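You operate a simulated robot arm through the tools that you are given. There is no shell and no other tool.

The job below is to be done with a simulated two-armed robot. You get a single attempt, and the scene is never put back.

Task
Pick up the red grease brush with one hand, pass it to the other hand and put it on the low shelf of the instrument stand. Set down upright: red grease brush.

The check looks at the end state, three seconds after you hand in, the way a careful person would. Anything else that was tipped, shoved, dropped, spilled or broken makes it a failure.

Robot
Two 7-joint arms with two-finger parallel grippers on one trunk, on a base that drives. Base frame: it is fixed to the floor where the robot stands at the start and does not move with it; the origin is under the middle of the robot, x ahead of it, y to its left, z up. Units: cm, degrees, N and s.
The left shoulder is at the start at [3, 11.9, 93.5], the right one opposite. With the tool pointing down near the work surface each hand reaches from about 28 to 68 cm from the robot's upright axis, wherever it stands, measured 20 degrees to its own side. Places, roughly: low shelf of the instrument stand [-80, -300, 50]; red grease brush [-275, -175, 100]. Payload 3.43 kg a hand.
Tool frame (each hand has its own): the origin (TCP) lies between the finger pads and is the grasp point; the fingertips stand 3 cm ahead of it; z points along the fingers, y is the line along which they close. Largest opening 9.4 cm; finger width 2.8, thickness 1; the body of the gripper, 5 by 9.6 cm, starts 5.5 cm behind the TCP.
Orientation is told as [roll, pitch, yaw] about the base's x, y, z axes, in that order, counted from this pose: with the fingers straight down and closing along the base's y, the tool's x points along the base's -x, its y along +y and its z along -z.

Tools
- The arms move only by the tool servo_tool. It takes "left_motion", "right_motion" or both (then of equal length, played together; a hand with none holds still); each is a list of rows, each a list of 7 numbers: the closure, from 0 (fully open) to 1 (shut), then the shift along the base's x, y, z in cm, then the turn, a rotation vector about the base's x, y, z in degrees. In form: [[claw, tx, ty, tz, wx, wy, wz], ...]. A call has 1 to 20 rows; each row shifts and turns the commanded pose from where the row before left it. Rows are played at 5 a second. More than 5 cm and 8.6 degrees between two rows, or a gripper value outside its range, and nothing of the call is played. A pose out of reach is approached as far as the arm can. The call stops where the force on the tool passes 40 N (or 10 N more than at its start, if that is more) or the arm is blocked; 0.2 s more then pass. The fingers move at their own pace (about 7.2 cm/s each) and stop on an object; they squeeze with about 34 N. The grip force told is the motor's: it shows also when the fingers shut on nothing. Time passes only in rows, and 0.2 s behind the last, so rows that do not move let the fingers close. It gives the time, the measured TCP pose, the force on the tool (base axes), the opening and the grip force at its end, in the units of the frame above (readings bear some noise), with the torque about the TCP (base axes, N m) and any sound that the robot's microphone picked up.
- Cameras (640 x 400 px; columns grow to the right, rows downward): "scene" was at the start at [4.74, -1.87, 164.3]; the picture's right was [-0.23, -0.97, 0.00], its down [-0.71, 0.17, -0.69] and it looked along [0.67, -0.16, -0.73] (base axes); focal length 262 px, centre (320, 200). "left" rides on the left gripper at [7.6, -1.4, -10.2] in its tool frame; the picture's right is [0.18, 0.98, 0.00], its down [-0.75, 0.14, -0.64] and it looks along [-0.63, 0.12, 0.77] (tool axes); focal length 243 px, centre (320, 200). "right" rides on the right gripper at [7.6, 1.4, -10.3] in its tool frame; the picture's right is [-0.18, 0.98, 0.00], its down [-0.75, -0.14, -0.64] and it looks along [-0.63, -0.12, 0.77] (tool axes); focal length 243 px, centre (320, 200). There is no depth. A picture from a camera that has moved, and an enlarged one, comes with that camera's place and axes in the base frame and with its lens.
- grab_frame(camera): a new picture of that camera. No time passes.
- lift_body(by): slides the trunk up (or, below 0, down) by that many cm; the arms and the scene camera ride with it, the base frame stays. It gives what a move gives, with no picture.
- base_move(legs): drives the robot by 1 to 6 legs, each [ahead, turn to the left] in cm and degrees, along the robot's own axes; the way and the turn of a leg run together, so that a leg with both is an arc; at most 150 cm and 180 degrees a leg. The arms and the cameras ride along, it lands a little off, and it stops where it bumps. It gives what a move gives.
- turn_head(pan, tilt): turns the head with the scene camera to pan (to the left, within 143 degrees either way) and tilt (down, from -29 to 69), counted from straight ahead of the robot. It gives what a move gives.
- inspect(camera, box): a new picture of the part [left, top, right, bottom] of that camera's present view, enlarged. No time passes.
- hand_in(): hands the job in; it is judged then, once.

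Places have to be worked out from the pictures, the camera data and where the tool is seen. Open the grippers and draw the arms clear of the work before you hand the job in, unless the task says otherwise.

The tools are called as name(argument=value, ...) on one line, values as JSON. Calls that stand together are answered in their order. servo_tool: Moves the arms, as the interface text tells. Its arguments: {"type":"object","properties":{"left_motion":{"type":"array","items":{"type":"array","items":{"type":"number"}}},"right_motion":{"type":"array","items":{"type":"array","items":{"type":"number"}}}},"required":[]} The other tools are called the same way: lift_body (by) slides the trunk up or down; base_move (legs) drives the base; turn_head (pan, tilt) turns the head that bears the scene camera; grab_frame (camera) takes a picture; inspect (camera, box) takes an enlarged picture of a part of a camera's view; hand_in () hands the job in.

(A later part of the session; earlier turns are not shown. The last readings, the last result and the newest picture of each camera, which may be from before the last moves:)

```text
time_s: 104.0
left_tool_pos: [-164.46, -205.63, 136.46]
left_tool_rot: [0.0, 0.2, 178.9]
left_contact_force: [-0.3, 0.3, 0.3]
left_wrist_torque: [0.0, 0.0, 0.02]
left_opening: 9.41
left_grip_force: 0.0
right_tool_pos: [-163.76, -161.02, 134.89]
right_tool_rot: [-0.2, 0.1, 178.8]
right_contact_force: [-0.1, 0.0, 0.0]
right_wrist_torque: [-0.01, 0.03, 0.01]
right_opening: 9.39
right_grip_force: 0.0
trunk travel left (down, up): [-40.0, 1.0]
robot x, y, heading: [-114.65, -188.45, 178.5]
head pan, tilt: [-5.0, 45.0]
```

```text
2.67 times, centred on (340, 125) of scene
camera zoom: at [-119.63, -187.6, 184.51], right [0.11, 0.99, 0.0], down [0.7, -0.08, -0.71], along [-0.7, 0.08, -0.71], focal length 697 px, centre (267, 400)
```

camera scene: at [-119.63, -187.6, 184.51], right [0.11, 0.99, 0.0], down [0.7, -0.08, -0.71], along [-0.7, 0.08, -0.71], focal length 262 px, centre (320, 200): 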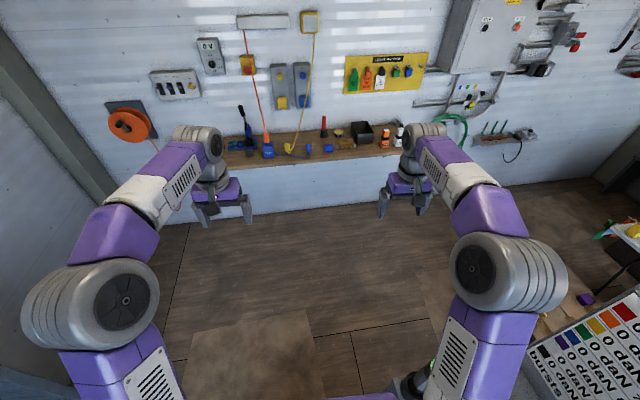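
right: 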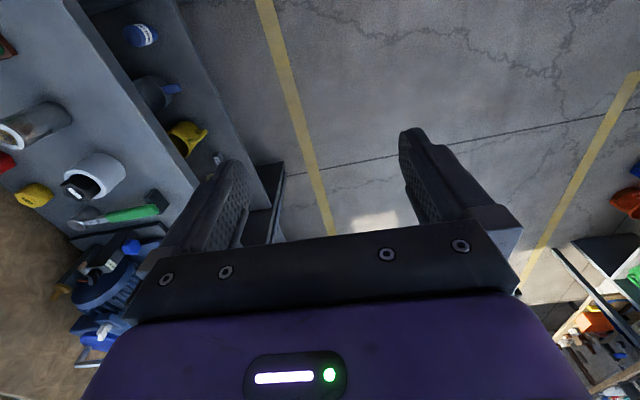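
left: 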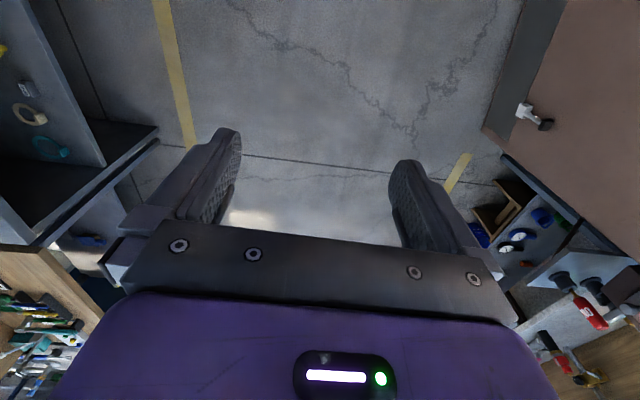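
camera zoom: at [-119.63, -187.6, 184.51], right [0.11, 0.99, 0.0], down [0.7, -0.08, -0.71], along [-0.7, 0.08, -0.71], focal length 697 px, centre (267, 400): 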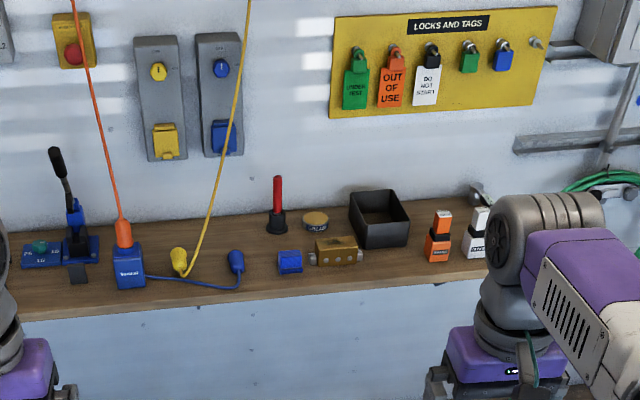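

The base was blocked at x≈-114, likely on the right. I look down at the right side to see what I touched.

turn_head(pan=-60, tilt=60)

grab_frame(camera="scene")

turn_head(pan=-100, tilt=50)

grab_frame(camera="scene")

turn_head(pan=0, tilt=69)

grab_frame(camera="scene")

```text
time_s: 105.2
left_tool_pos: [-164.47, -205.72, 136.55]
left_tool_rot: [-0.1, 0.2, 178.9]
left_contact_force: [0.3, 0.1, 0.5]
left_wrist_torque: [0.0, 0.01, 0.02]
left_opening: 9.41
left_grip_force: 0.2
right_tool_pos: [-163.91, -161.2, 134.91]
right_tool_rot: [-0.1, 0.1, 178.9]
right_contact_force: [0.9, -0.2, 0.1]
right_wrist_torque: [0.0, -0.01, -0.03]
right_opening: 9.37
right_grip_force: 0.0
trunk travel left (down, up): [-40.0, 1.0]
robot x, y, heading: [-114.37, -188.69, 178.5]
head pan, tilt: [-60.0, 60.0]
```

```text
taken
camera scene: at [-114.71, -182.65, 182.57], right [0.88, 0.48, 0.0], down [0.41, -0.76, -0.5], along [-0.24, 0.44, -0.87], focal length 262 px, centre (320, 200)
```

scene: 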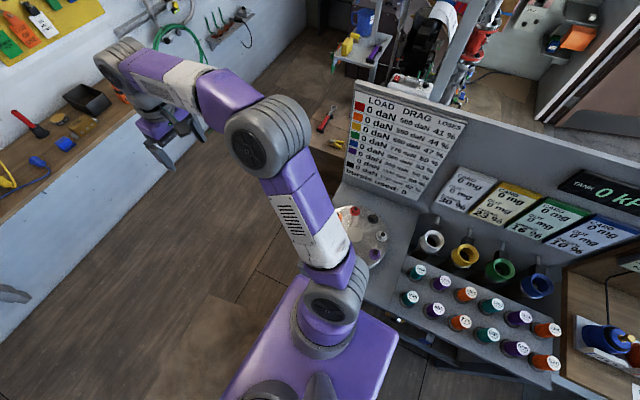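

```text
time_s: 106.3
left_tool_pos: [-164.67, -205.68, 136.59]
left_tool_rot: [0.0, 0.2, 179.0]
left_contact_force: [-0.8, -0.5, 0.7]
left_wrist_torque: [-0.02, -0.01, 0.0]
left_opening: 9.4
left_grip_force: 0.0
right_tool_pos: [-163.77, -161.14, 135.03]
right_tool_rot: [0.0, 0.2, 178.7]
right_contact_force: [0.8, 0.2, 0.3]
right_wrist_torque: [-0.01, 0.0, 0.0]
right_opening: 9.36
right_grip_force: 0.0
trunk travel left (down, up): [-40.0, 1.0]
robot x, y, heading: [-114.36, -188.16, 178.4]
head pan, tilt: [-100.0, 50.0]
```

```text
taken
camera scene: at [-110.0, -180.95, 183.82], right [0.98, -0.2, 0.0], down [-0.15, -0.75, -0.64], along [0.13, 0.63, -0.77], focal length 262 px, centre (320, 200)
```

scene: 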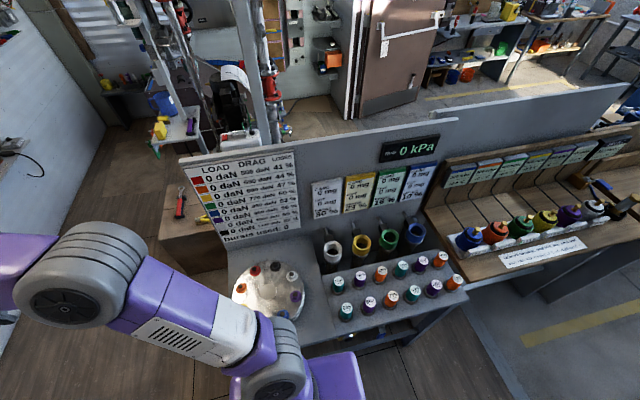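

```text
time_s: 108.0
left_tool_pos: [-164.55, -205.67, 136.48]
left_tool_rot: [0.0, 0.2, 178.9]
left_contact_force: [-1.0, 0.9, 0.2]
left_wrist_torque: [0.0, -0.01, 0.01]
left_opening: 9.4
left_grip_force: 0.2
right_tool_pos: [-163.71, -161.11, 134.91]
right_tool_rot: [0.0, 0.0, 178.8]
right_contact_force: [-0.8, -0.7, 0.2]
right_wrist_torque: [0.02, 0.02, -0.02]
right_opening: 9.4
right_grip_force: 0.2
trunk travel left (down, up): [-40.0, 1.0]
robot x, y, heading: [-114.33, -188.47, 178.5]
head pan, tilt: [0.0, 68.8]
```

```text
taken
camera scene: at [-117.11, -188.35, 181.63], right [0.03, 1.0, 0.0], down [0.93, -0.02, -0.36], along [-0.36, 0.01, -0.93], focal length 262 px, centre (320, 200)
```

scene: 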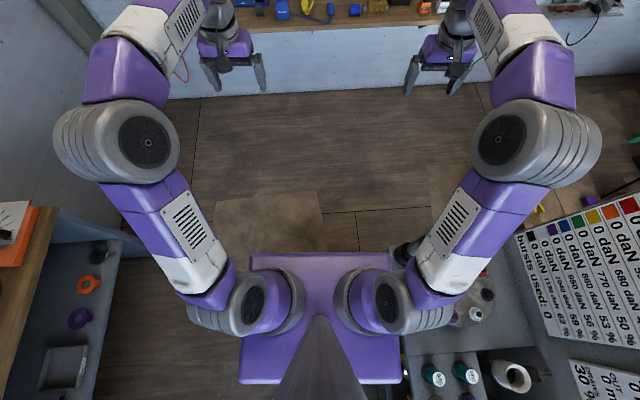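

The base's right side met the front of the instrument bench there. I back off and look at that corner again, checking nothing was displaced.

base_move(legs=[[-45, 0]])

turn_head(pan=-40, tilt=55)

grab_frame(camera="scene")

turn_head(pan=-15, tilt=55)

grab_frame(camera="scene")

inspect(camera="scene", box=[300, 160, 540, 310])

```text
time_s: 110.7
left_tool_pos: [-119.31, -207.16, 136.45]
left_tool_rot: [0.0, 0.3, 179.5]
left_contact_force: [0.1, -0.3, 0.7]
left_wrist_torque: [-0.01, 0.0, 0.0]
left_opening: 9.38
left_grip_force: 0.1
right_tool_pos: [-119.04, -162.52, 134.84]
right_tool_rot: [-0.1, 0.1, 179.5]
right_contact_force: [0.4, 0.0, 0.1]
right_wrist_torque: [0.0, 0.02, 0.03]
right_opening: 9.39
right_grip_force: 0.0
trunk travel left (down, up): [-40.0, 1.0]
robot x, y, heading: [-69.59, -189.24, 179.2]
head pan, tilt: [0.0, 68.8]
```

```text
time_s: 111.8
left_tool_pos: [-119.15, -207.09, 136.56]
left_tool_rot: [0.0, 0.3, 179.5]
left_contact_force: [-0.6, -0.2, -0.3]
left_wrist_torque: [0.0, 0.03, 0.03]
left_opening: 9.38
left_grip_force: 0.0
right_tool_pos: [-118.9, -162.61, 134.98]
right_tool_rot: [-0.1, 0.0, 179.5]
right_contact_force: [0.3, 0.0, 0.9]
right_wrist_torque: [0.0, 0.01, 0.0]
right_opening: 9.42
right_grip_force: 0.1
trunk travel left (down, up): [-40.0, 1.0]
robot x, y, heading: [-69.59, -189.27, 179.3]
head pan, tilt: [-40.0, 55.0]
```

```text
taken
camera scene: at [-71.95, -184.64, 183.17], right [0.65, 0.76, 0.0], down [0.62, -0.53, -0.57], along [-0.43, 0.37, -0.82], focal length 262 px, centre (320, 200)
```

scene: 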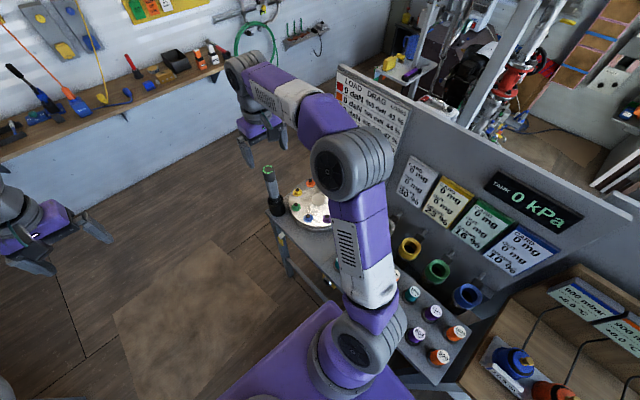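

```text
time_s: 112.7
left_tool_pos: [-119.28, -207.14, 136.53]
left_tool_rot: [0.0, 0.2, 179.5]
left_contact_force: [0.3, -0.6, -0.2]
left_wrist_torque: [-0.02, 0.03, 0.01]
left_opening: 9.4
left_grip_force: 0.0
right_tool_pos: [-119.07, -162.49, 134.91]
right_tool_rot: [-0.1, 0.0, 179.6]
right_contact_force: [-0.3, 0.4, -0.4]
right_wrist_torque: [0.01, 0.01, 0.0]
right_opening: 9.41
right_grip_force: 0.1
trunk travel left (down, up): [-40.0, 1.0]
robot x, y, heading: [-69.38, -188.93, 179.2]
head pan, tilt: [-15.0, 55.0]
```

```text
taken
camera scene: at [-73.43, -187.37, 183.17], right [0.27, 0.96, 0.0], down [0.79, -0.22, -0.57], along [-0.55, 0.16, -0.82], focal length 262 px, centre (320, 200)
```

scene: 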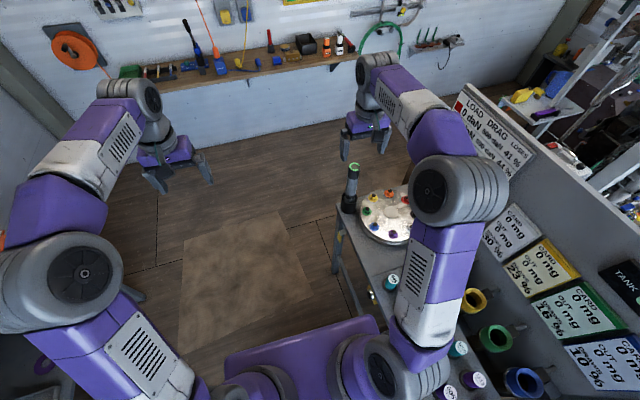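

```text
2.67 times, centred on (420, 235) of scene
camera zoom: at [-73.43, -187.37, 183.17], right [0.27, 0.96, 0.0], down [0.79, -0.22, -0.57], along [-0.55, 0.16, -0.82], focal length 697 px, centre (53, 107)
```

zoom: 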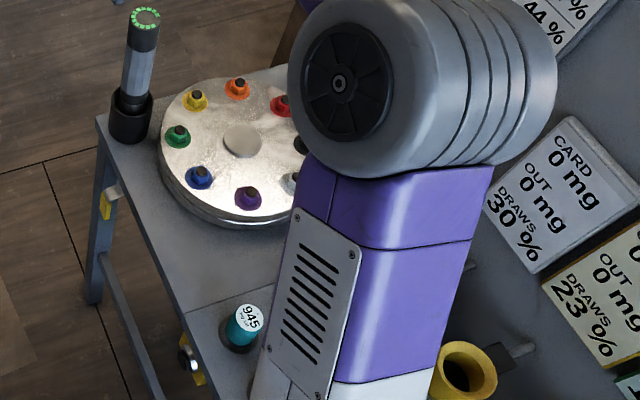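

Nothing was displaced; the base hit the bench's front-left leg at about (-133,-160). I move over to y≈-218 with a left turn, so I can pass midway between bench and stand.

base_move(legs=[[16, 0], [0, 38], [46, 0], [0, -37]])

turn_head(pan=0, tilt=50)

grab_frame(camera="scene")

```text
time_s: 120.0
left_tool_pos: [-171.89, -235.55, 136.39]
left_tool_rot: [-0.1, 0.2, -179.7]
left_contact_force: [0.0, -0.7, 0.0]
left_wrist_torque: [0.0, -0.01, -0.02]
left_opening: 9.42
left_grip_force: 0.0
right_tool_pos: [-172.29, -190.99, 134.82]
right_tool_rot: [-0.2, 0.1, -179.6]
right_contact_force: [0.0, -0.4, 0.0]
right_wrist_torque: [0.0, -0.01, -0.01]
right_opening: 9.38
right_grip_force: 0.0
trunk travel left (down, up): [-40.0, 1.0]
robot x, y, heading: [-122.5, -216.78, -180.2]
head pan, tilt: [-15.0, 55.0]
```

```text
time_s: 120.8
left_tool_pos: [-171.91, -235.44, 136.45]
left_tool_rot: [0.0, 0.2, -179.8]
left_contact_force: [-0.4, 0.0, 0.3]
left_wrist_torque: [0.0, 0.01, 0.02]
left_opening: 9.42
left_grip_force: 0.1
right_tool_pos: [-172.29, -191.02, 134.88]
right_tool_rot: [-0.1, 0.2, -179.7]
right_contact_force: [-0.7, 1.0, 0.4]
right_wrist_torque: [0.0, 0.0, 0.0]
right_opening: 9.39
right_grip_force: 0.1
trunk travel left (down, up): [-40.0, 1.0]
robot x, y, heading: [-122.4, -216.65, -179.8]
head pan, tilt: [0.0, 50.0]
```

```text
taken
camera scene: at [-127.09, -216.99, 183.82], right [0.0, 1.0, 0.0], down [0.77, 0.0, -0.64], along [-0.64, 0.0, -0.77], focal length 262 px, centre (320, 200)
```

scene: 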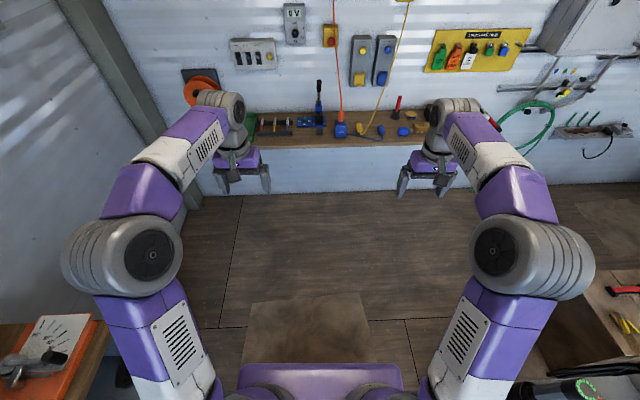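

The way is clear. I drive diagonally toward the shelf to about (-200,-187).

base_move(legs=[[0, -21], [82, 0], [0, 21]])

turn_head(pan=-10, tilt=45)

grab_frame(camera="scene")

inspect(camera="scene", box=[200, 110, 440, 260])

grab_frame(camera="right")

```text
time_s: 127.3
left_tool_pos: [-247.85, -205.77, 136.56]
left_tool_rot: [0.1, 0.2, 179.6]
left_contact_force: [0.8, 0.2, 0.1]
left_wrist_torque: [0.0, -0.02, 0.01]
left_opening: 9.38
left_grip_force: 0.2
right_tool_pos: [-247.76, -161.18, 134.85]
right_tool_rot: [-0.1, 0.1, 179.5]
right_contact_force: [0.3, -0.3, 0.0]
right_wrist_torque: [0.01, 0.0, 0.0]
right_opening: 9.4
right_grip_force: 0.1
trunk travel left (down, up): [-40.0, 1.0]
robot x, y, heading: [-198.64, -187.8, 179.3]
head pan, tilt: [0.0, 50.0]
```

```text
time_s: 128.1
left_tool_pos: [-247.96, -205.66, 136.49]
left_tool_rot: [0.0, 0.2, 179.6]
left_contact_force: [-1.0, 0.8, -0.5]
left_wrist_torque: [0.01, 0.01, -0.01]
left_opening: 9.38
left_grip_force: 0.0
right_tool_pos: [-247.8, -161.13, 134.98]
right_tool_rot: [-0.1, 0.1, 179.5]
right_contact_force: [0.2, -0.1, -0.1]
right_wrist_torque: [0.0, -0.02, 0.0]
right_opening: 9.39
right_grip_force: 0.0
trunk travel left (down, up): [-40.0, 1.0]
robot x, y, heading: [-198.11, -187.57, 179.4]
head pan, tilt: [-10.0, 45.0]
```

```text
taken
camera scene: at [-203.14, -186.39, 184.51], right [0.19, 0.98, 0.0], down [0.7, -0.13, -0.71], along [-0.69, 0.13, -0.71], focal length 262 px, centre (320, 200)
```

scene: 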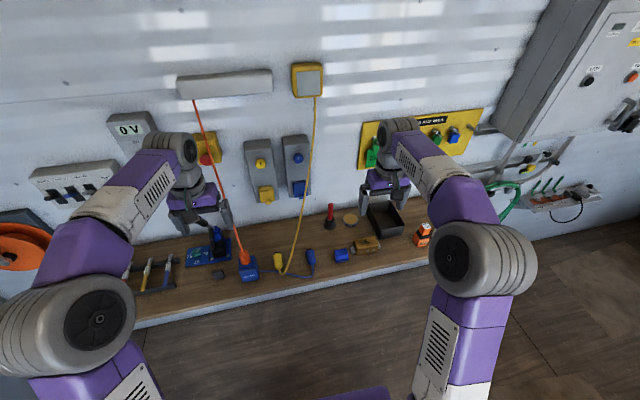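

```text
2.67 times, centred on (320, 185) of scene
camera zoom: at [-203.14, -186.39, 184.51], right [0.19, 0.98, 0.0], down [0.7, -0.13, -0.71], along [-0.69, 0.13, -0.71], focal length 697 px, centre (320, 240)
```

zoom: 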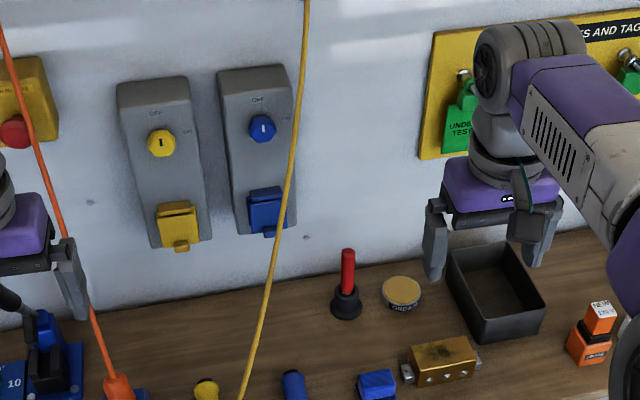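

```text
taken
camera right: at [-240.23, -162.77, 145.25], right [-0.19, -0.98, 0.0], down [-0.75, 0.15, 0.64], along [-0.63, 0.12, -0.77], focal length 243 px, centre (320, 200)
```

right: 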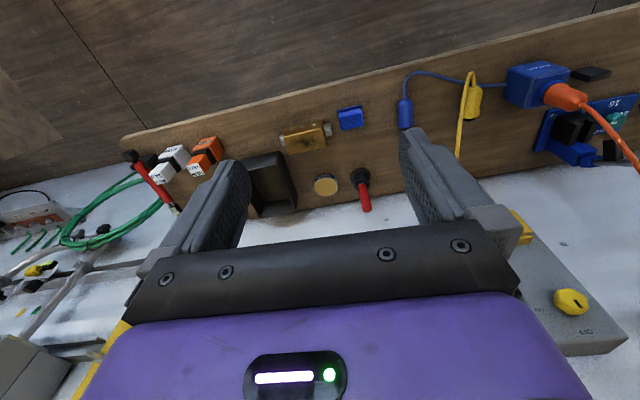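

The brush is the red-handled, black-based upright item at roughly (-280,-167). I pull both hands back a bit to stay clear of the wall fittings and the yellow cord, then drive closer.

servo_tool(left_motion=[[0, 5, 0, 0, 0, 0, 0], [0, 5, 0, 0, 0, 0, 0], [0, 4, 0, 0, 0, 0, 0]], right_motion=[[0, 4, 0, 0, 0, 0, 0], [0, 4, 0, 0, 0, 0, 0], [0, 4, 0, 0, 0, 0, 0]])

base_move(legs=[[22, 0]])

grab_frame(camera="right")

grab_frame(camera="left")

grab_frame(camera="scene")

```text
time_s: 128.9
left_tool_pos: [-233.61, -205.67, 136.61]
left_tool_rot: [0.0, 0.0, 179.6]
left_contact_force: [1.3, 0.3, 0.7]
left_wrist_torque: [-0.06, 0.03, -0.01]
left_opening: 9.41
left_grip_force: 0.1
right_tool_pos: [-235.34, -161.19, 135.16]
right_tool_rot: [-0.2, -0.1, 179.5]
right_contact_force: [0.2, -0.1, -0.2]
right_wrist_torque: [-0.02, 0.03, -0.02]
right_opening: 9.38
right_grip_force: 0.1
trunk travel left (down, up): [-40.0, 1.0]
robot x, y, heading: [-197.81, -187.96, 179.0]
head pan, tilt: [-10.0, 45.0]
```

```text
time_s: 130.5
left_tool_pos: [-255.5, -205.45, 136.52]
left_tool_rot: [0.0, 0.2, 179.6]
left_contact_force: [-0.2, 0.5, 0.0]
left_wrist_torque: [0.0, 0.04, 0.05]
left_opening: 9.41
left_grip_force: 0.1
right_tool_pos: [-256.99, -160.76, 134.93]
right_tool_rot: [-0.1, 0.0, 179.4]
right_contact_force: [0.6, -0.3, -0.6]
right_wrist_torque: [0.02, 0.0, 0.03]
right_opening: 9.39
right_grip_force: 0.0
trunk travel left (down, up): [-40.0, 1.0]
robot x, y, heading: [-219.84, -187.58, 179.2]
head pan, tilt: [-10.0, 45.0]
```

```text
taken
camera right: at [-249.43, -162.37, 145.31], right [-0.19, -0.98, 0.0], down [-0.75, 0.15, 0.64], along [-0.63, 0.13, -0.77], focal length 243 px, centre (320, 200)
```

right: 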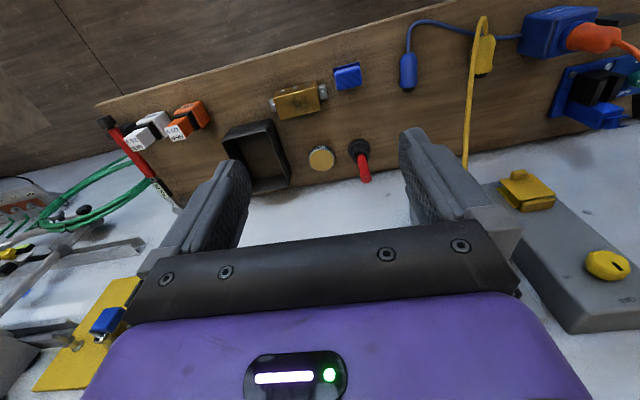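

```text
taken
camera left: at [-247.94, -204.21, 146.79], right [0.17, -0.98, 0.0], down [-0.76, -0.13, 0.64], along [-0.63, -0.11, -0.77], focal length 243 px, centre (320, 200)
```

left: 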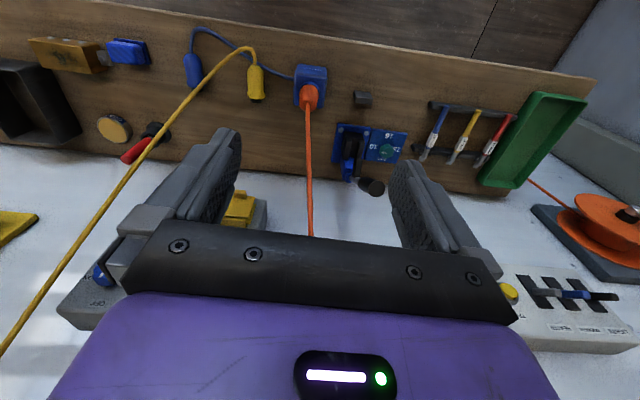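

```text
taken
camera scene: at [-224.55, -186.06, 184.52], right [0.19, 0.98, 0.0], down [0.69, -0.13, -0.71], along [-0.69, 0.13, -0.71], focal length 262 px, centre (320, 200)
```

scene: 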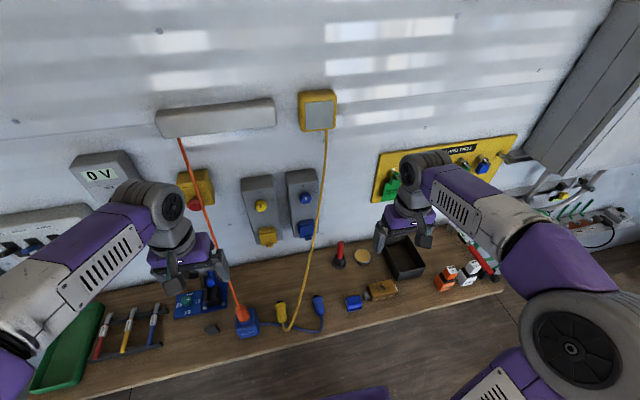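

Triangulation from both hand cameras puts the brush base at (-281.8,-166.5,~86) and its handle top at z≈98. I bring the right hand in pitched 30° forward, to stay clear of the yellow cord, and stop above the handle.

servo_tool(right_motion=[[0, -2, -1.4, -2.5, 0, 7.5, 0], [0, -2, -1.4, -2.5, 0, 7.5, 0], [0, -2, -1.4, -2.5, 0, 7.5, 0], [0, -2, -1.4, -2.5, 0, 7.5, 0], [0, -4.5, 0, -3, 0, 0, 0], [0, -4.5, 0, -3, 0, 0, 0], [0, -4.5, 0, -3, 0, 0, 0], [0, -3, 0, -3, 0, 0, 0]])

grab_frame(camera="right")

inspect(camera="scene", box=[260, 140, 460, 320])

grab_frame(camera="left")

```text
refused: row 5 steps farther than a row can; nothing moved
```

```text
taken
camera right: at [-249.43, -162.37, 145.31], right [-0.19, -0.98, 0.0], down [-0.75, 0.15, 0.64], along [-0.63, 0.13, -0.77], focal length 243 px, centre (320, 200)
```

right: 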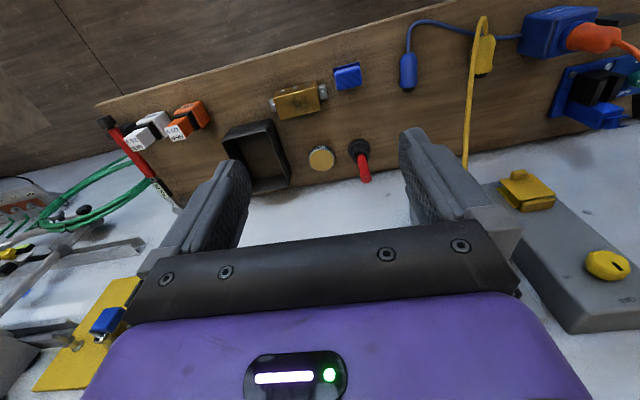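

```text
2.22 times, centred on (360, 230) of scene
camera zoom: at [-224.55, -186.06, 184.52], right [0.19, 0.98, 0.0], down [0.69, -0.13, -0.71], along [-0.69, 0.13, -0.71], focal length 581 px, centre (231, 133)
```

zoom: 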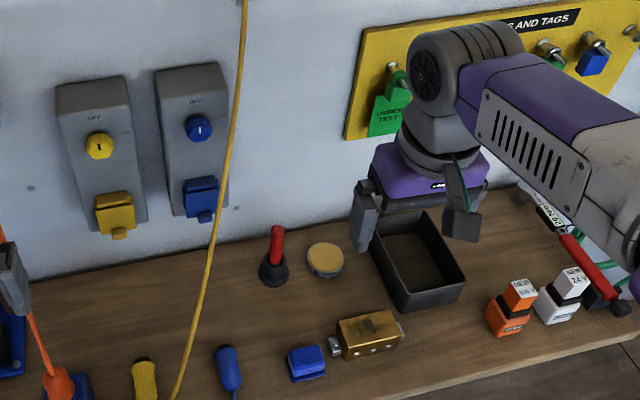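

```text
taken
camera left: at [-247.94, -204.21, 146.79], right [0.17, -0.98, 0.0], down [-0.76, -0.13, 0.64], along [-0.63, -0.11, -0.77], focal length 243 px, centre (320, 200)
```

left: 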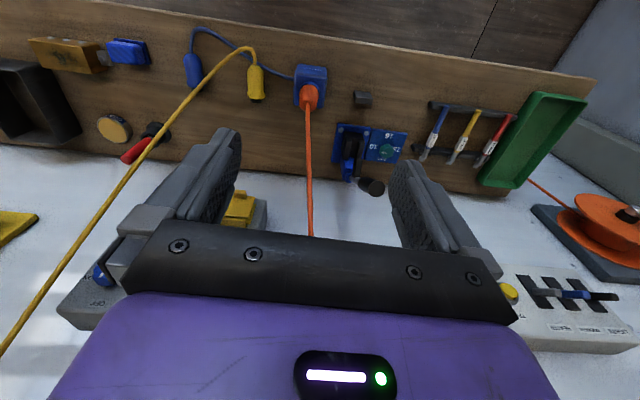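

Row 5 exceeded the 5 cm step limit; I resend with smaller steps.

servo_tool(right_motion=[[0, -2, -1.4, -2.5, 0, 7.5, 0], [0, -2, -1.4, -2.5, 0, 7.5, 0], [0, -2, -1.4, -2.5, 0, 7.5, 0], [0, -2, -1.4, -2.5, 0, 7.5, 0], [0, -3.4, 0, -2.6, 0, 0, 0], [0, -3.4, 0, -2.6, 0, 0, 0], [0, -3.4, 0, -2.6, 0, 0, 0], [0, -3.4, 0, -2.6, 0, 0, 0]])

grab_frame(camera="right")

inspect(camera="scene", box=[260, 140, 460, 320])

grab_frame(camera="left")

```text
time_s: 132.3
left_tool_pos: [-255.79, -205.51, 136.49]
left_tool_rot: [0.0, 0.2, 179.5]
left_contact_force: [0.2, -0.1, -0.4]
left_wrist_torque: [0.01, -0.03, -0.01]
left_opening: 9.39
left_grip_force: 0.1
right_tool_pos: [-278.66, -166.3, 114.49]
right_tool_rot: [0.3, -29.8, 179.2]
right_contact_force: [-0.3, 0.1, -0.5]
right_wrist_torque: [0.02, 0.01, 0.0]
right_opening: 9.41
right_grip_force: 0.1
trunk travel left (down, up): [-40.0, 1.0]
robot x, y, heading: [-219.4, -187.4, 179.3]
head pan, tilt: [-10.0, 45.0]
```

```text
taken
camera right: at [-267.1, -167.83, 119.67], right [-0.17, -0.98, 0.1], down [-0.33, 0.15, 0.93], along [-0.93, 0.13, -0.35], focal length 243 px, centre (320, 200)
```

right: 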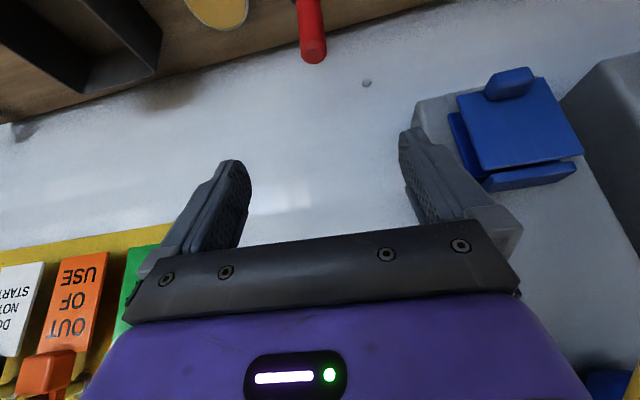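

```text
2.22 times, centred on (360, 230) of scene
camera zoom: at [-224.84, -186.04, 184.51], right [0.19, 0.98, 0.0], down [0.7, -0.13, -0.71], along [-0.69, 0.13, -0.71], focal length 581 px, centre (231, 133)
```

zoom: 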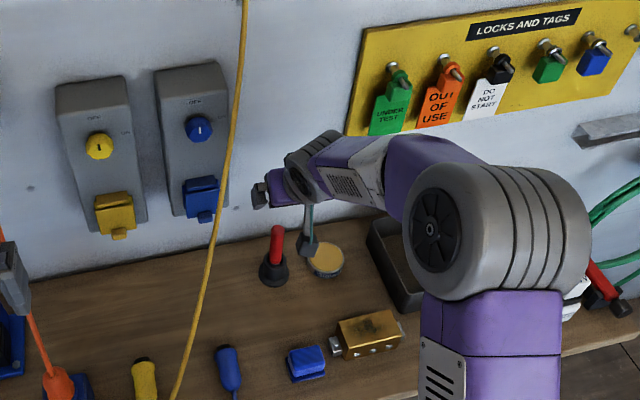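

```text
taken
camera left: at [-248.17, -204.19, 146.74], right [0.17, -0.98, 0.0], down [-0.76, -0.13, 0.64], along [-0.63, -0.11, -0.77], focal length 243 px, centre (320, 200)
```

left: 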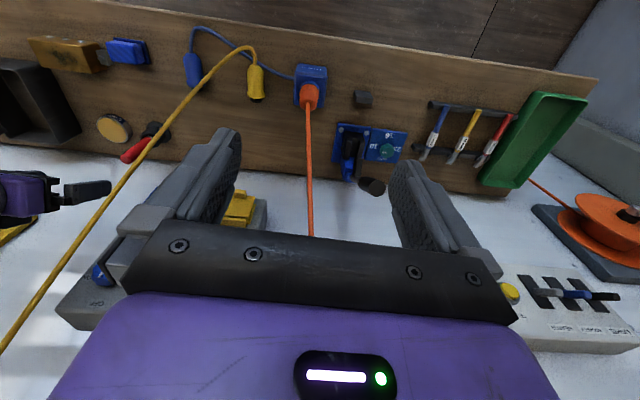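

The brush axis checks out at (-283.5,-166.2), handle top z≈98, from this view too. I move over it and descend partway, then check the alignment between the fingers.

servo_tool(right_motion=[[0, -4.7, 0.1, 0, 0, 0, 0], [0, 0, 0, -4.2, 0, 0, 0], [0, 0, 0, -4.2, 0, 0, 0], [0, 0, 0, -3, 0, 0, 0]])

grab_frame(camera="right")

inspect(camera="left", box=[0, 60, 240, 260])

inspect(camera="scene", box=[300, 200, 400, 280])

```text
time_s: 133.3
left_tool_pos: [-255.58, -205.44, 136.58]
left_tool_rot: [0.1, 0.2, 179.5]
left_contact_force: [-0.8, -0.5, 0.2]
left_wrist_torque: [-0.03, -0.02, -0.01]
left_opening: 9.43
left_grip_force: 0.0
right_tool_pos: [-283.43, -166.34, 103.02]
right_tool_rot: [0.1, -30.0, 179.3]
right_contact_force: [-0.2, -0.7, -0.3]
right_wrist_torque: [0.02, -0.05, 0.03]
right_opening: 9.39
right_grip_force: 0.1
trunk travel left (down, up): [-40.0, 1.0]
robot x, y, heading: [-219.66, -187.18, 179.1]
head pan, tilt: [-10.0, 45.0]
```

```text
taken
camera right: at [-271.79, -167.92, 108.22], right [-0.17, -0.98, 0.1], down [-0.33, 0.15, 0.93], along [-0.93, 0.13, -0.35], focal length 243 px, centre (320, 200)
```

right: 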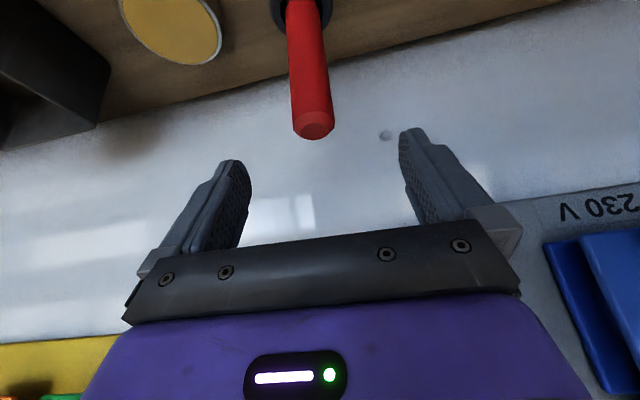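

```text
2.00 times, centred on (120, 160) of left
camera zoom: at [-248.08, -204.2, 146.76], right [0.17, -0.98, 0.0], down [-0.76, -0.13, 0.64], along [-0.63, -0.11, -0.77], focal length 485 px, centre (720, 280)
```

zoom: 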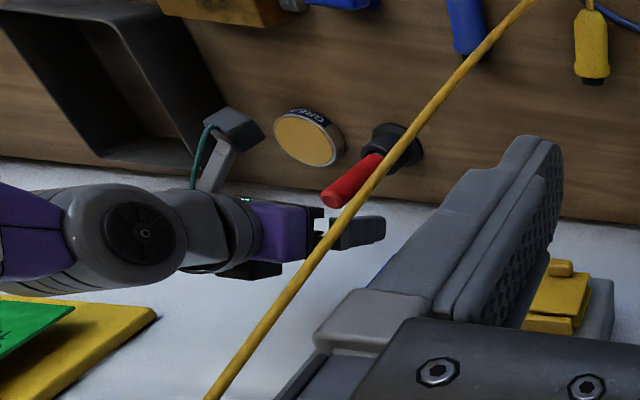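

```text
5.00 times, centred on (350, 240) of scene
camera zoom: at [-224.72, -186.05, 184.51], right [0.19, 0.98, 0.0], down [0.69, -0.13, -0.71], along [-0.69, 0.13, -0.71], focal length 1307 px, centre (170, 0)
```

zoom: 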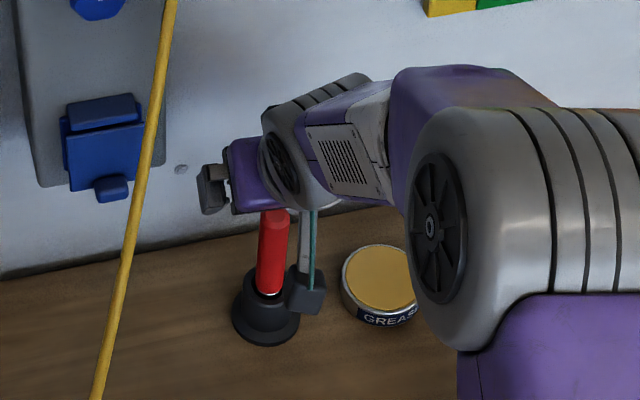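

The handle is centred between the fingers, with its top at z≈99. I descend to z≈96 and close.

servo_tool(right_motion=[[0, 0, 0, -3.5, 0, 0, 0], [0, 0, 0.1, -3.5, 0, 0, 0], [0, 0, 0, 0, 0, 0, 0], [1, 0, 0, 0, 0, 0, 0], [1, 0, 0, 0, 0, 0, 0], [1, 0, 0, 0, 0, 0, 0], [1, 0, 0, 0, 0, 0, 0], [1, 0, 0, 0, 0, 0, 0]])

grab_frame(camera="right")

inspect(camera="scene", box=[300, 200, 400, 280])

```text
time_s: 135.1
left_tool_pos: [-255.42, -205.44, 136.57]
left_tool_rot: [0.0, 0.2, 179.5]
left_contact_force: [-0.6, -0.9, -0.1]
left_wrist_torque: [-0.01, -0.02, -0.02]
left_opening: 9.37
left_grip_force: 0.0
right_tool_pos: [-283.26, -166.2, 96.18]
right_tool_rot: [0.2, -29.9, 179.3]
right_contact_force: [-0.5, -0.3, -0.5]
right_wrist_torque: [0.03, 0.0, 0.0]
right_opening: 2.67
right_grip_force: 34.2
trunk travel left (down, up): [-40.0, 1.0]
robot x, y, heading: [-219.48, -187.5, 179.1]
head pan, tilt: [-10.0, 45.0]
```

```text
taken
camera right: at [-271.63, -167.82, 101.34], right [-0.17, -0.98, 0.1], down [-0.33, 0.15, 0.93], along [-0.93, 0.13, -0.35], focal length 243 px, centre (320, 200)
```

right: 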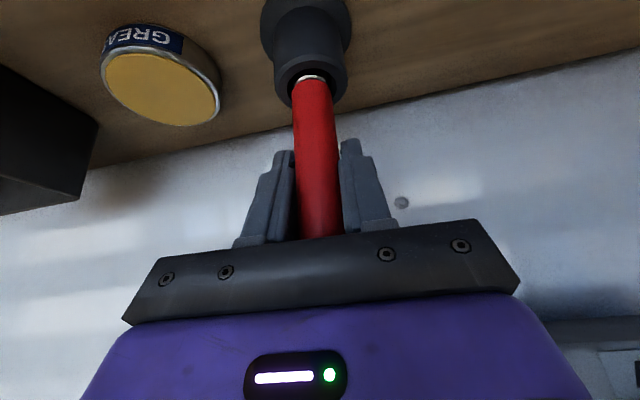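

```text
5.00 times, centred on (350, 240) of scene
camera zoom: at [-224.6, -186.06, 184.52], right [0.19, 0.98, 0.0], down [0.69, -0.13, -0.71], along [-0.69, 0.13, -0.71], focal length 1307 px, centre (170, 0)
```

zoom: 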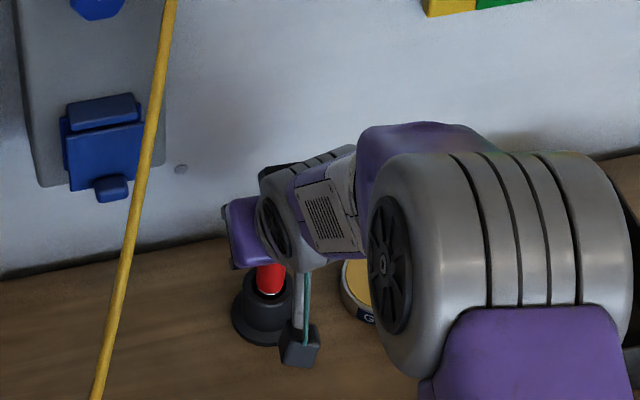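

The grip is firm at 2.67 cm. The black cup may be a separate holder, so I lift straight up a few cm and check.

servo_tool(right_motion=[[1, 0, 0, 1, 0, 0, 0], [1, 0, 0, 1.5, 0, 0, 0], [1, 0, 0, 1.5, 0, 0, 0], [1, 0, 0, 0, 0, 0, 0]])

grab_frame(camera="right")

inspect(camera="scene", box=[300, 200, 400, 280])

inspect(camera="left", box=[0, 60, 240, 260])

```text
time_s: 136.1
left_tool_pos: [-255.48, -205.48, 136.49]
left_tool_rot: [-0.1, 0.3, 179.4]
left_contact_force: [0.2, -0.9, 0.1]
left_wrist_torque: [0.07, 0.0, -0.02]
left_opening: 9.41
left_grip_force: 0.1
right_tool_pos: [-283.38, -166.13, 100.2]
right_tool_rot: [0.2, -29.9, 179.3]
right_contact_force: [0.0, 0.4, -0.7]
right_wrist_torque: [0.0, 0.02, 0.0]
right_opening: 2.64
right_grip_force: 34.4
trunk travel left (down, up): [-40.0, 1.0]
robot x, y, heading: [-219.85, -187.65, 179.1]
head pan, tilt: [-10.0, 45.0]
```

```text
taken
camera right: at [-271.67, -167.83, 105.35], right [-0.17, -0.98, 0.1], down [-0.33, 0.15, 0.93], along [-0.93, 0.13, -0.35], focal length 243 px, centre (320, 200)
```

right: 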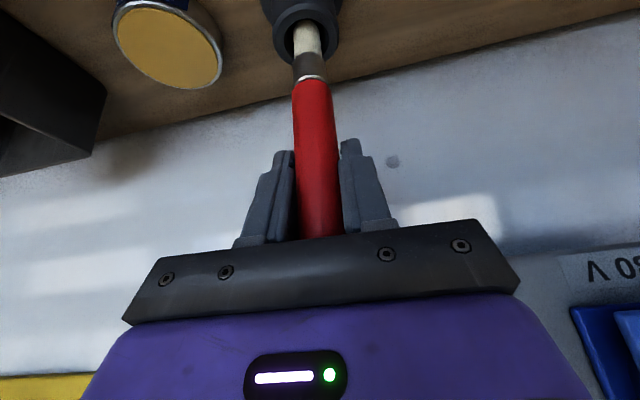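

```text
5.00 times, centred on (350, 240) of scene
camera zoom: at [-224.63, -186.05, 184.51], right [0.19, 0.98, 0.0], down [0.69, -0.13, -0.71], along [-0.69, 0.13, -0.71], focal length 1307 px, centre (170, 0)
```

zoom: 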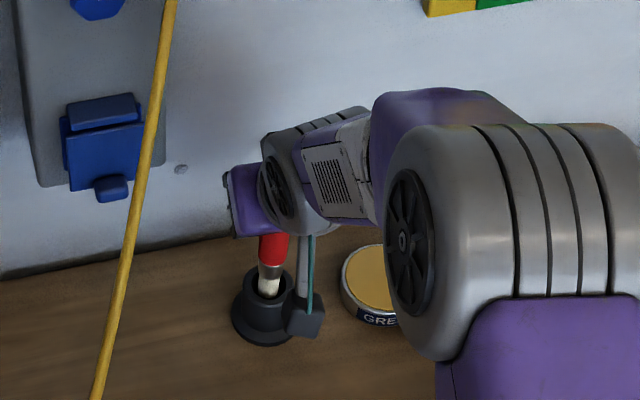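

```text
2.00 times, centred on (120, 160) of left
camera zoom: at [-248.0, -204.21, 146.77], right [0.17, -0.98, 0.0], down [-0.76, -0.13, 0.64], along [-0.63, -0.11, -0.77], focal length 485 px, centre (720, 280)
```

zoom: 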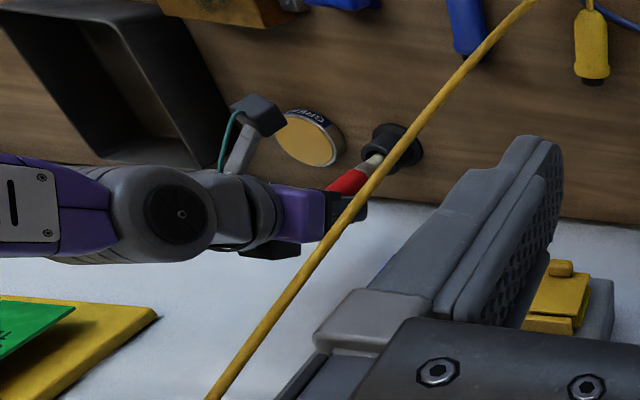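

The cup is a separate holder and the brush slides out of it cleanly. I keep lifting straight up until the bristles are clear.

servo_tool(right_motion=[[1, 0, 0, 2.5, 0, 0, 0], [1, 0, 0, 3, 0, 0, 0], [1, 0, 0, 3, 0, 0, 0], [1, 0, 0, 3, 0, 0, 0], [1, 0, 0, 0, 0, 0, 0]])

grab_frame(camera="right")

inspect(camera="left", box=[0, 60, 240, 260])

inspect(camera="scene", box=[300, 180, 400, 280])

```text
time_s: 137.3
left_tool_pos: [-255.61, -205.51, 136.55]
left_tool_rot: [0.0, 0.2, 179.5]
left_contact_force: [-0.1, -0.4, -0.6]
left_wrist_torque: [-0.03, -0.02, 0.01]
left_opening: 9.39
left_grip_force: 0.0
right_tool_pos: [-283.22, -166.2, 111.72]
right_tool_rot: [0.1, -29.9, 179.2]
right_contact_force: [-0.3, -0.3, -0.6]
right_wrist_torque: [-0.03, 0.02, 0.01]
right_opening: 2.64
right_grip_force: 33.9
trunk travel left (down, up): [-40.0, 1.0]
robot x, y, heading: [-219.8, -187.64, 178.9]
head pan, tilt: [-10.0, 45.0]
```

```text
taken
camera right: at [-271.52, -167.81, 116.91], right [-0.17, -0.98, 0.1], down [-0.33, 0.15, 0.93], along [-0.93, 0.13, -0.35], focal length 243 px, centre (320, 200)
```

right: 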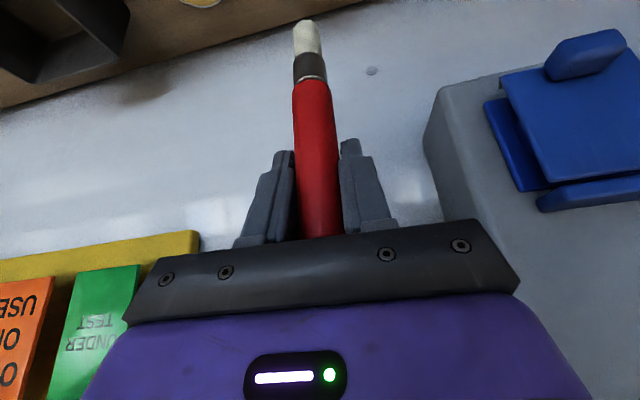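

```text
2.00 times, centred on (120, 160) of left
camera zoom: at [-248.03, -204.19, 146.77], right [0.17, -0.98, 0.0], down [-0.76, -0.13, 0.64], along [-0.63, -0.11, -0.77], focal length 485 px, centre (720, 280)
```

zoom: 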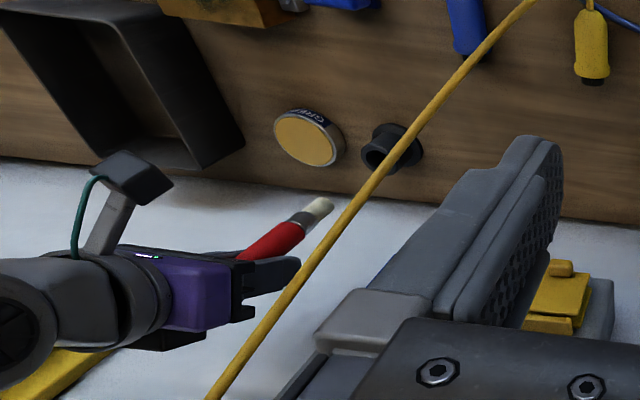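

```text
4.00 times, centred on (350, 230) of scene
camera zoom: at [-224.67, -186.04, 184.51], right [0.19, 0.98, 0.0], down [0.69, -0.13, -0.71], along [-0.69, 0.13, -0.71], focal length 1046 px, centre (200, 80)
```

zoom: 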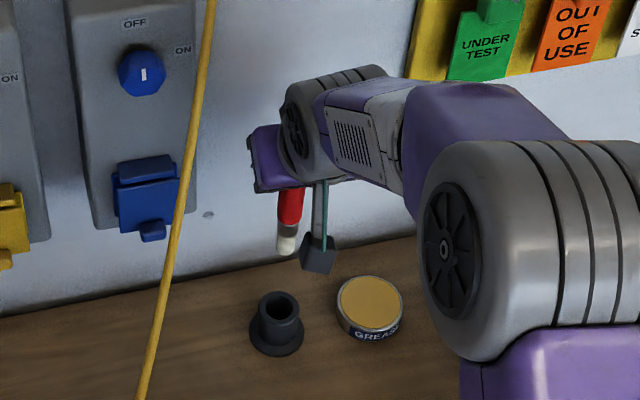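

The brush is free: about 15 cm long with a bristle tip about 12 cm below my TCP, and it needs a holder cup to stand. I withdraw the right hand toward the robot and then back the base away from the wall.

servo_tool(right_motion=[[1, 0, 0, 3, 0, 0, 0], [1, 3, 0, 3, 0, 0, 0], [1, 4, 0, 2, 0, 0, 0], [1, 4, 0, 0, 0, 0, 0], [1, 4, 0, 0, 0, 0, 0], [1, 4, 0, 0, 0, 0, 0], [1, 0, 0, 0, 0, 0, 0]])

base_move(legs=[[-40, 0]])

turn_head(pan=80, tilt=30)

grab_frame(camera="scene")

grab_frame(camera="right")

```text
time_s: 138.9
left_tool_pos: [-255.52, -205.38, 136.5]
left_tool_rot: [0.0, 0.3, 179.4]
left_contact_force: [0.3, 0.0, 0.1]
left_wrist_torque: [-0.03, -0.01, 0.0]
left_opening: 9.43
left_grip_force: 0.2
right_tool_pos: [-264.36, -166.19, 119.53]
right_tool_rot: [0.3, -29.9, 179.3]
right_contact_force: [0.3, 1.2, -0.7]
right_wrist_torque: [-0.01, -0.02, 0.01]
right_opening: 2.64
right_grip_force: 33.9
trunk travel left (down, up): [-40.0, 1.0]
robot x, y, heading: [-219.5, -187.51, 179.1]
head pan, tilt: [-10.0, 45.0]
```

```text
time_s: 141.4
left_tool_pos: [-216.29, -206.13, 136.58]
left_tool_rot: [0.1, 0.2, 179.5]
left_contact_force: [0.8, 0.1, -0.6]
left_wrist_torque: [-0.03, -0.03, -0.01]
left_opening: 9.41
left_grip_force: 0.0
right_tool_pos: [-225.22, -166.84, 119.55]
right_tool_rot: [0.2, -29.9, 179.4]
right_contact_force: [0.2, -0.8, -0.5]
right_wrist_torque: [0.0, -0.01, -0.01]
right_opening: 2.66
right_grip_force: 34.3
trunk travel left (down, up): [-40.0, 1.0]
robot x, y, heading: [-180.48, -188.06, 179.6]
head pan, tilt: [-10.0, 45.0]
```

```text
time_s: 143.1
left_tool_pos: [-216.25, -206.01, 136.57]
left_tool_rot: [0.1, 0.2, 179.4]
left_contact_force: [-0.2, 1.0, -0.5]
left_wrist_torque: [0.02, 0.0, 0.02]
left_opening: 9.41
left_grip_force: 0.0
right_tool_pos: [-224.97, -166.85, 119.48]
right_tool_rot: [0.2, -29.9, 179.4]
right_contact_force: [0.4, -0.3, -0.7]
right_wrist_torque: [-0.03, 0.0, 0.01]
right_opening: 2.63
right_grip_force: 34.0
trunk travel left (down, up): [-40.0, 1.0]
robot x, y, heading: [-180.43, -187.83, 179.2]
head pan, tilt: [80.0, 30.0]
```

```text
taken
camera scene: at [-179.05, -197.02, 186.78], right [-0.98, 0.19, 0.0], down [0.09, 0.49, -0.87], along [-0.16, -0.85, -0.5], focal length 262 px, centre (320, 200)
```

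scene: 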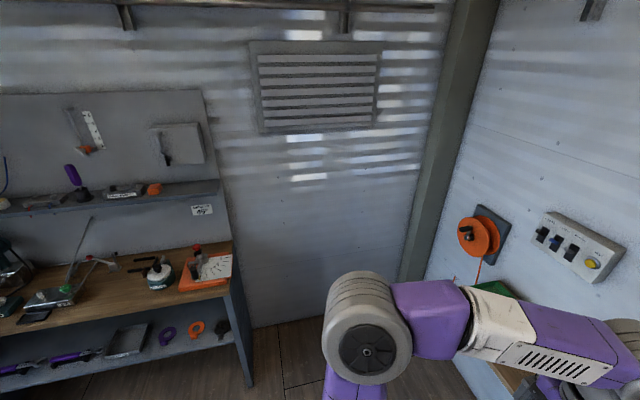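

```text
taken
camera right: at [-213.37, -168.45, 124.71], right [-0.17, -0.98, 0.1], down [-0.33, 0.15, 0.93], along [-0.93, 0.13, -0.35], focal length 243 px, centre (320, 200)
```

right: 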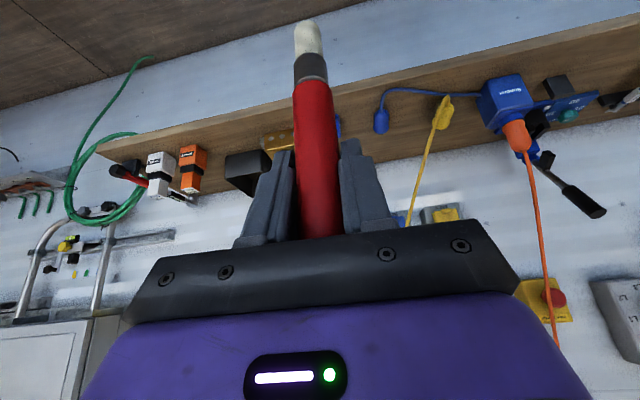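

The brush is held steady. I drive around in the open floor to face the instrument stand from about (-90,-215).

base_move(legs=[[0, 90], [27, 0], [0, 90], [88, 0], [0, -90]])

lift_body(by=-30)

turn_head(pan=0, tilt=45)

grab_frame(camera="scene")

grab_frame(camera="left")

grab_frame(camera="right")

```text
time_s: 160.6
left_tool_pos: [-73.35, -253.08, 136.41]
left_tool_rot: [0.0, 0.2, -89.7]
left_contact_force: [0.3, 0.3, 0.2]
left_wrist_torque: [0.01, 0.02, 0.02]
left_opening: 9.41
left_grip_force: 0.1
right_tool_pos: [-112.53, -262.32, 119.48]
right_tool_rot: [0.2, -29.9, -89.8]
right_contact_force: [-0.5, -0.2, -1.1]
right_wrist_torque: [0.01, 0.02, 0.0]
right_opening: 2.43
right_grip_force: 33.5
trunk travel left (down, up): [-40.0, 1.0]
robot x, y, heading: [-91.72, -217.6, -90.0]
head pan, tilt: [80.0, 30.0]
```

```text
time_s: 163.6
left_tool_pos: [-73.37, -253.01, 106.6]
left_tool_rot: [0.0, 0.1, -89.6]
left_contact_force: [-0.3, -0.1, 0.1]
left_wrist_torque: [0.03, 0.02, 0.01]
left_opening: 9.41
left_grip_force: 0.1
right_tool_pos: [-112.45, -262.22, 89.58]
right_tool_rot: [0.3, -29.9, -89.9]
right_contact_force: [0.2, -0.2, -2.0]
right_wrist_torque: [-0.01, -0.04, 0.02]
right_opening: 2.37
right_grip_force: 33.9
trunk travel left (down, up): [-10.0, 31.0]
robot x, y, heading: [-91.88, -216.9, -89.8]
head pan, tilt: [80.0, 30.0]
```

```text
time_s: 165.1
left_tool_pos: [-73.36, -252.9, 106.64]
left_tool_rot: [-0.1, 0.1, -89.7]
left_contact_force: [-0.1, 0.1, -0.6]
left_wrist_torque: [0.0, -0.01, -0.01]
left_opening: 9.42
left_grip_force: 0.1
right_tool_pos: [-112.43, -262.29, 89.57]
right_tool_rot: [0.2, -29.9, -90.0]
right_contact_force: [0.3, 0.5, -0.7]
right_wrist_torque: [-0.02, -0.01, -0.01]
right_opening: 2.4
right_grip_force: 34.0
trunk travel left (down, up): [-10.0, 31.0]
robot x, y, heading: [-91.3, -217.36, -90.1]
head pan, tilt: [0.0, 45.0]
```

```text
taken
camera scene: at [-91.86, -222.49, 154.52], right [-1.0, 0.0, 0.0], down [0.0, 0.71, -0.71], along [0.0, -0.71, -0.71], focal length 262 px, centre (320, 200)
```

scene: 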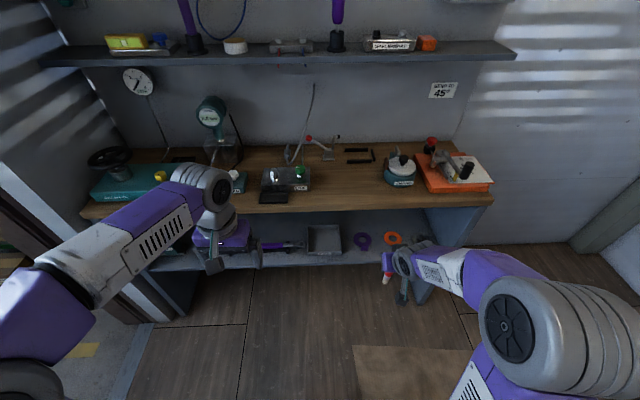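

```text
taken
camera left: at [-74.92, -245.52, 116.77], right [0.98, 0.19, 0.0], down [0.14, -0.75, 0.64], along [0.12, -0.63, -0.77], focal length 243 px, centre (320, 200)
```

left: 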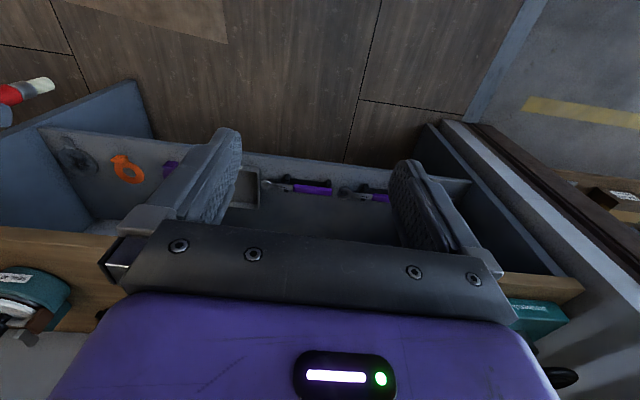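

```text
taken
camera right: at [-111.13, -250.66, 94.71], right [0.98, -0.16, 0.1], down [-0.14, -0.33, 0.93], along [-0.11, -0.93, -0.35], focal length 243 px, centre (320, 200)
```

right: 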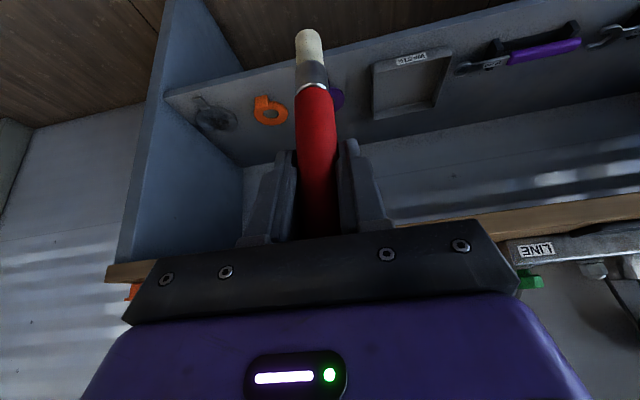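

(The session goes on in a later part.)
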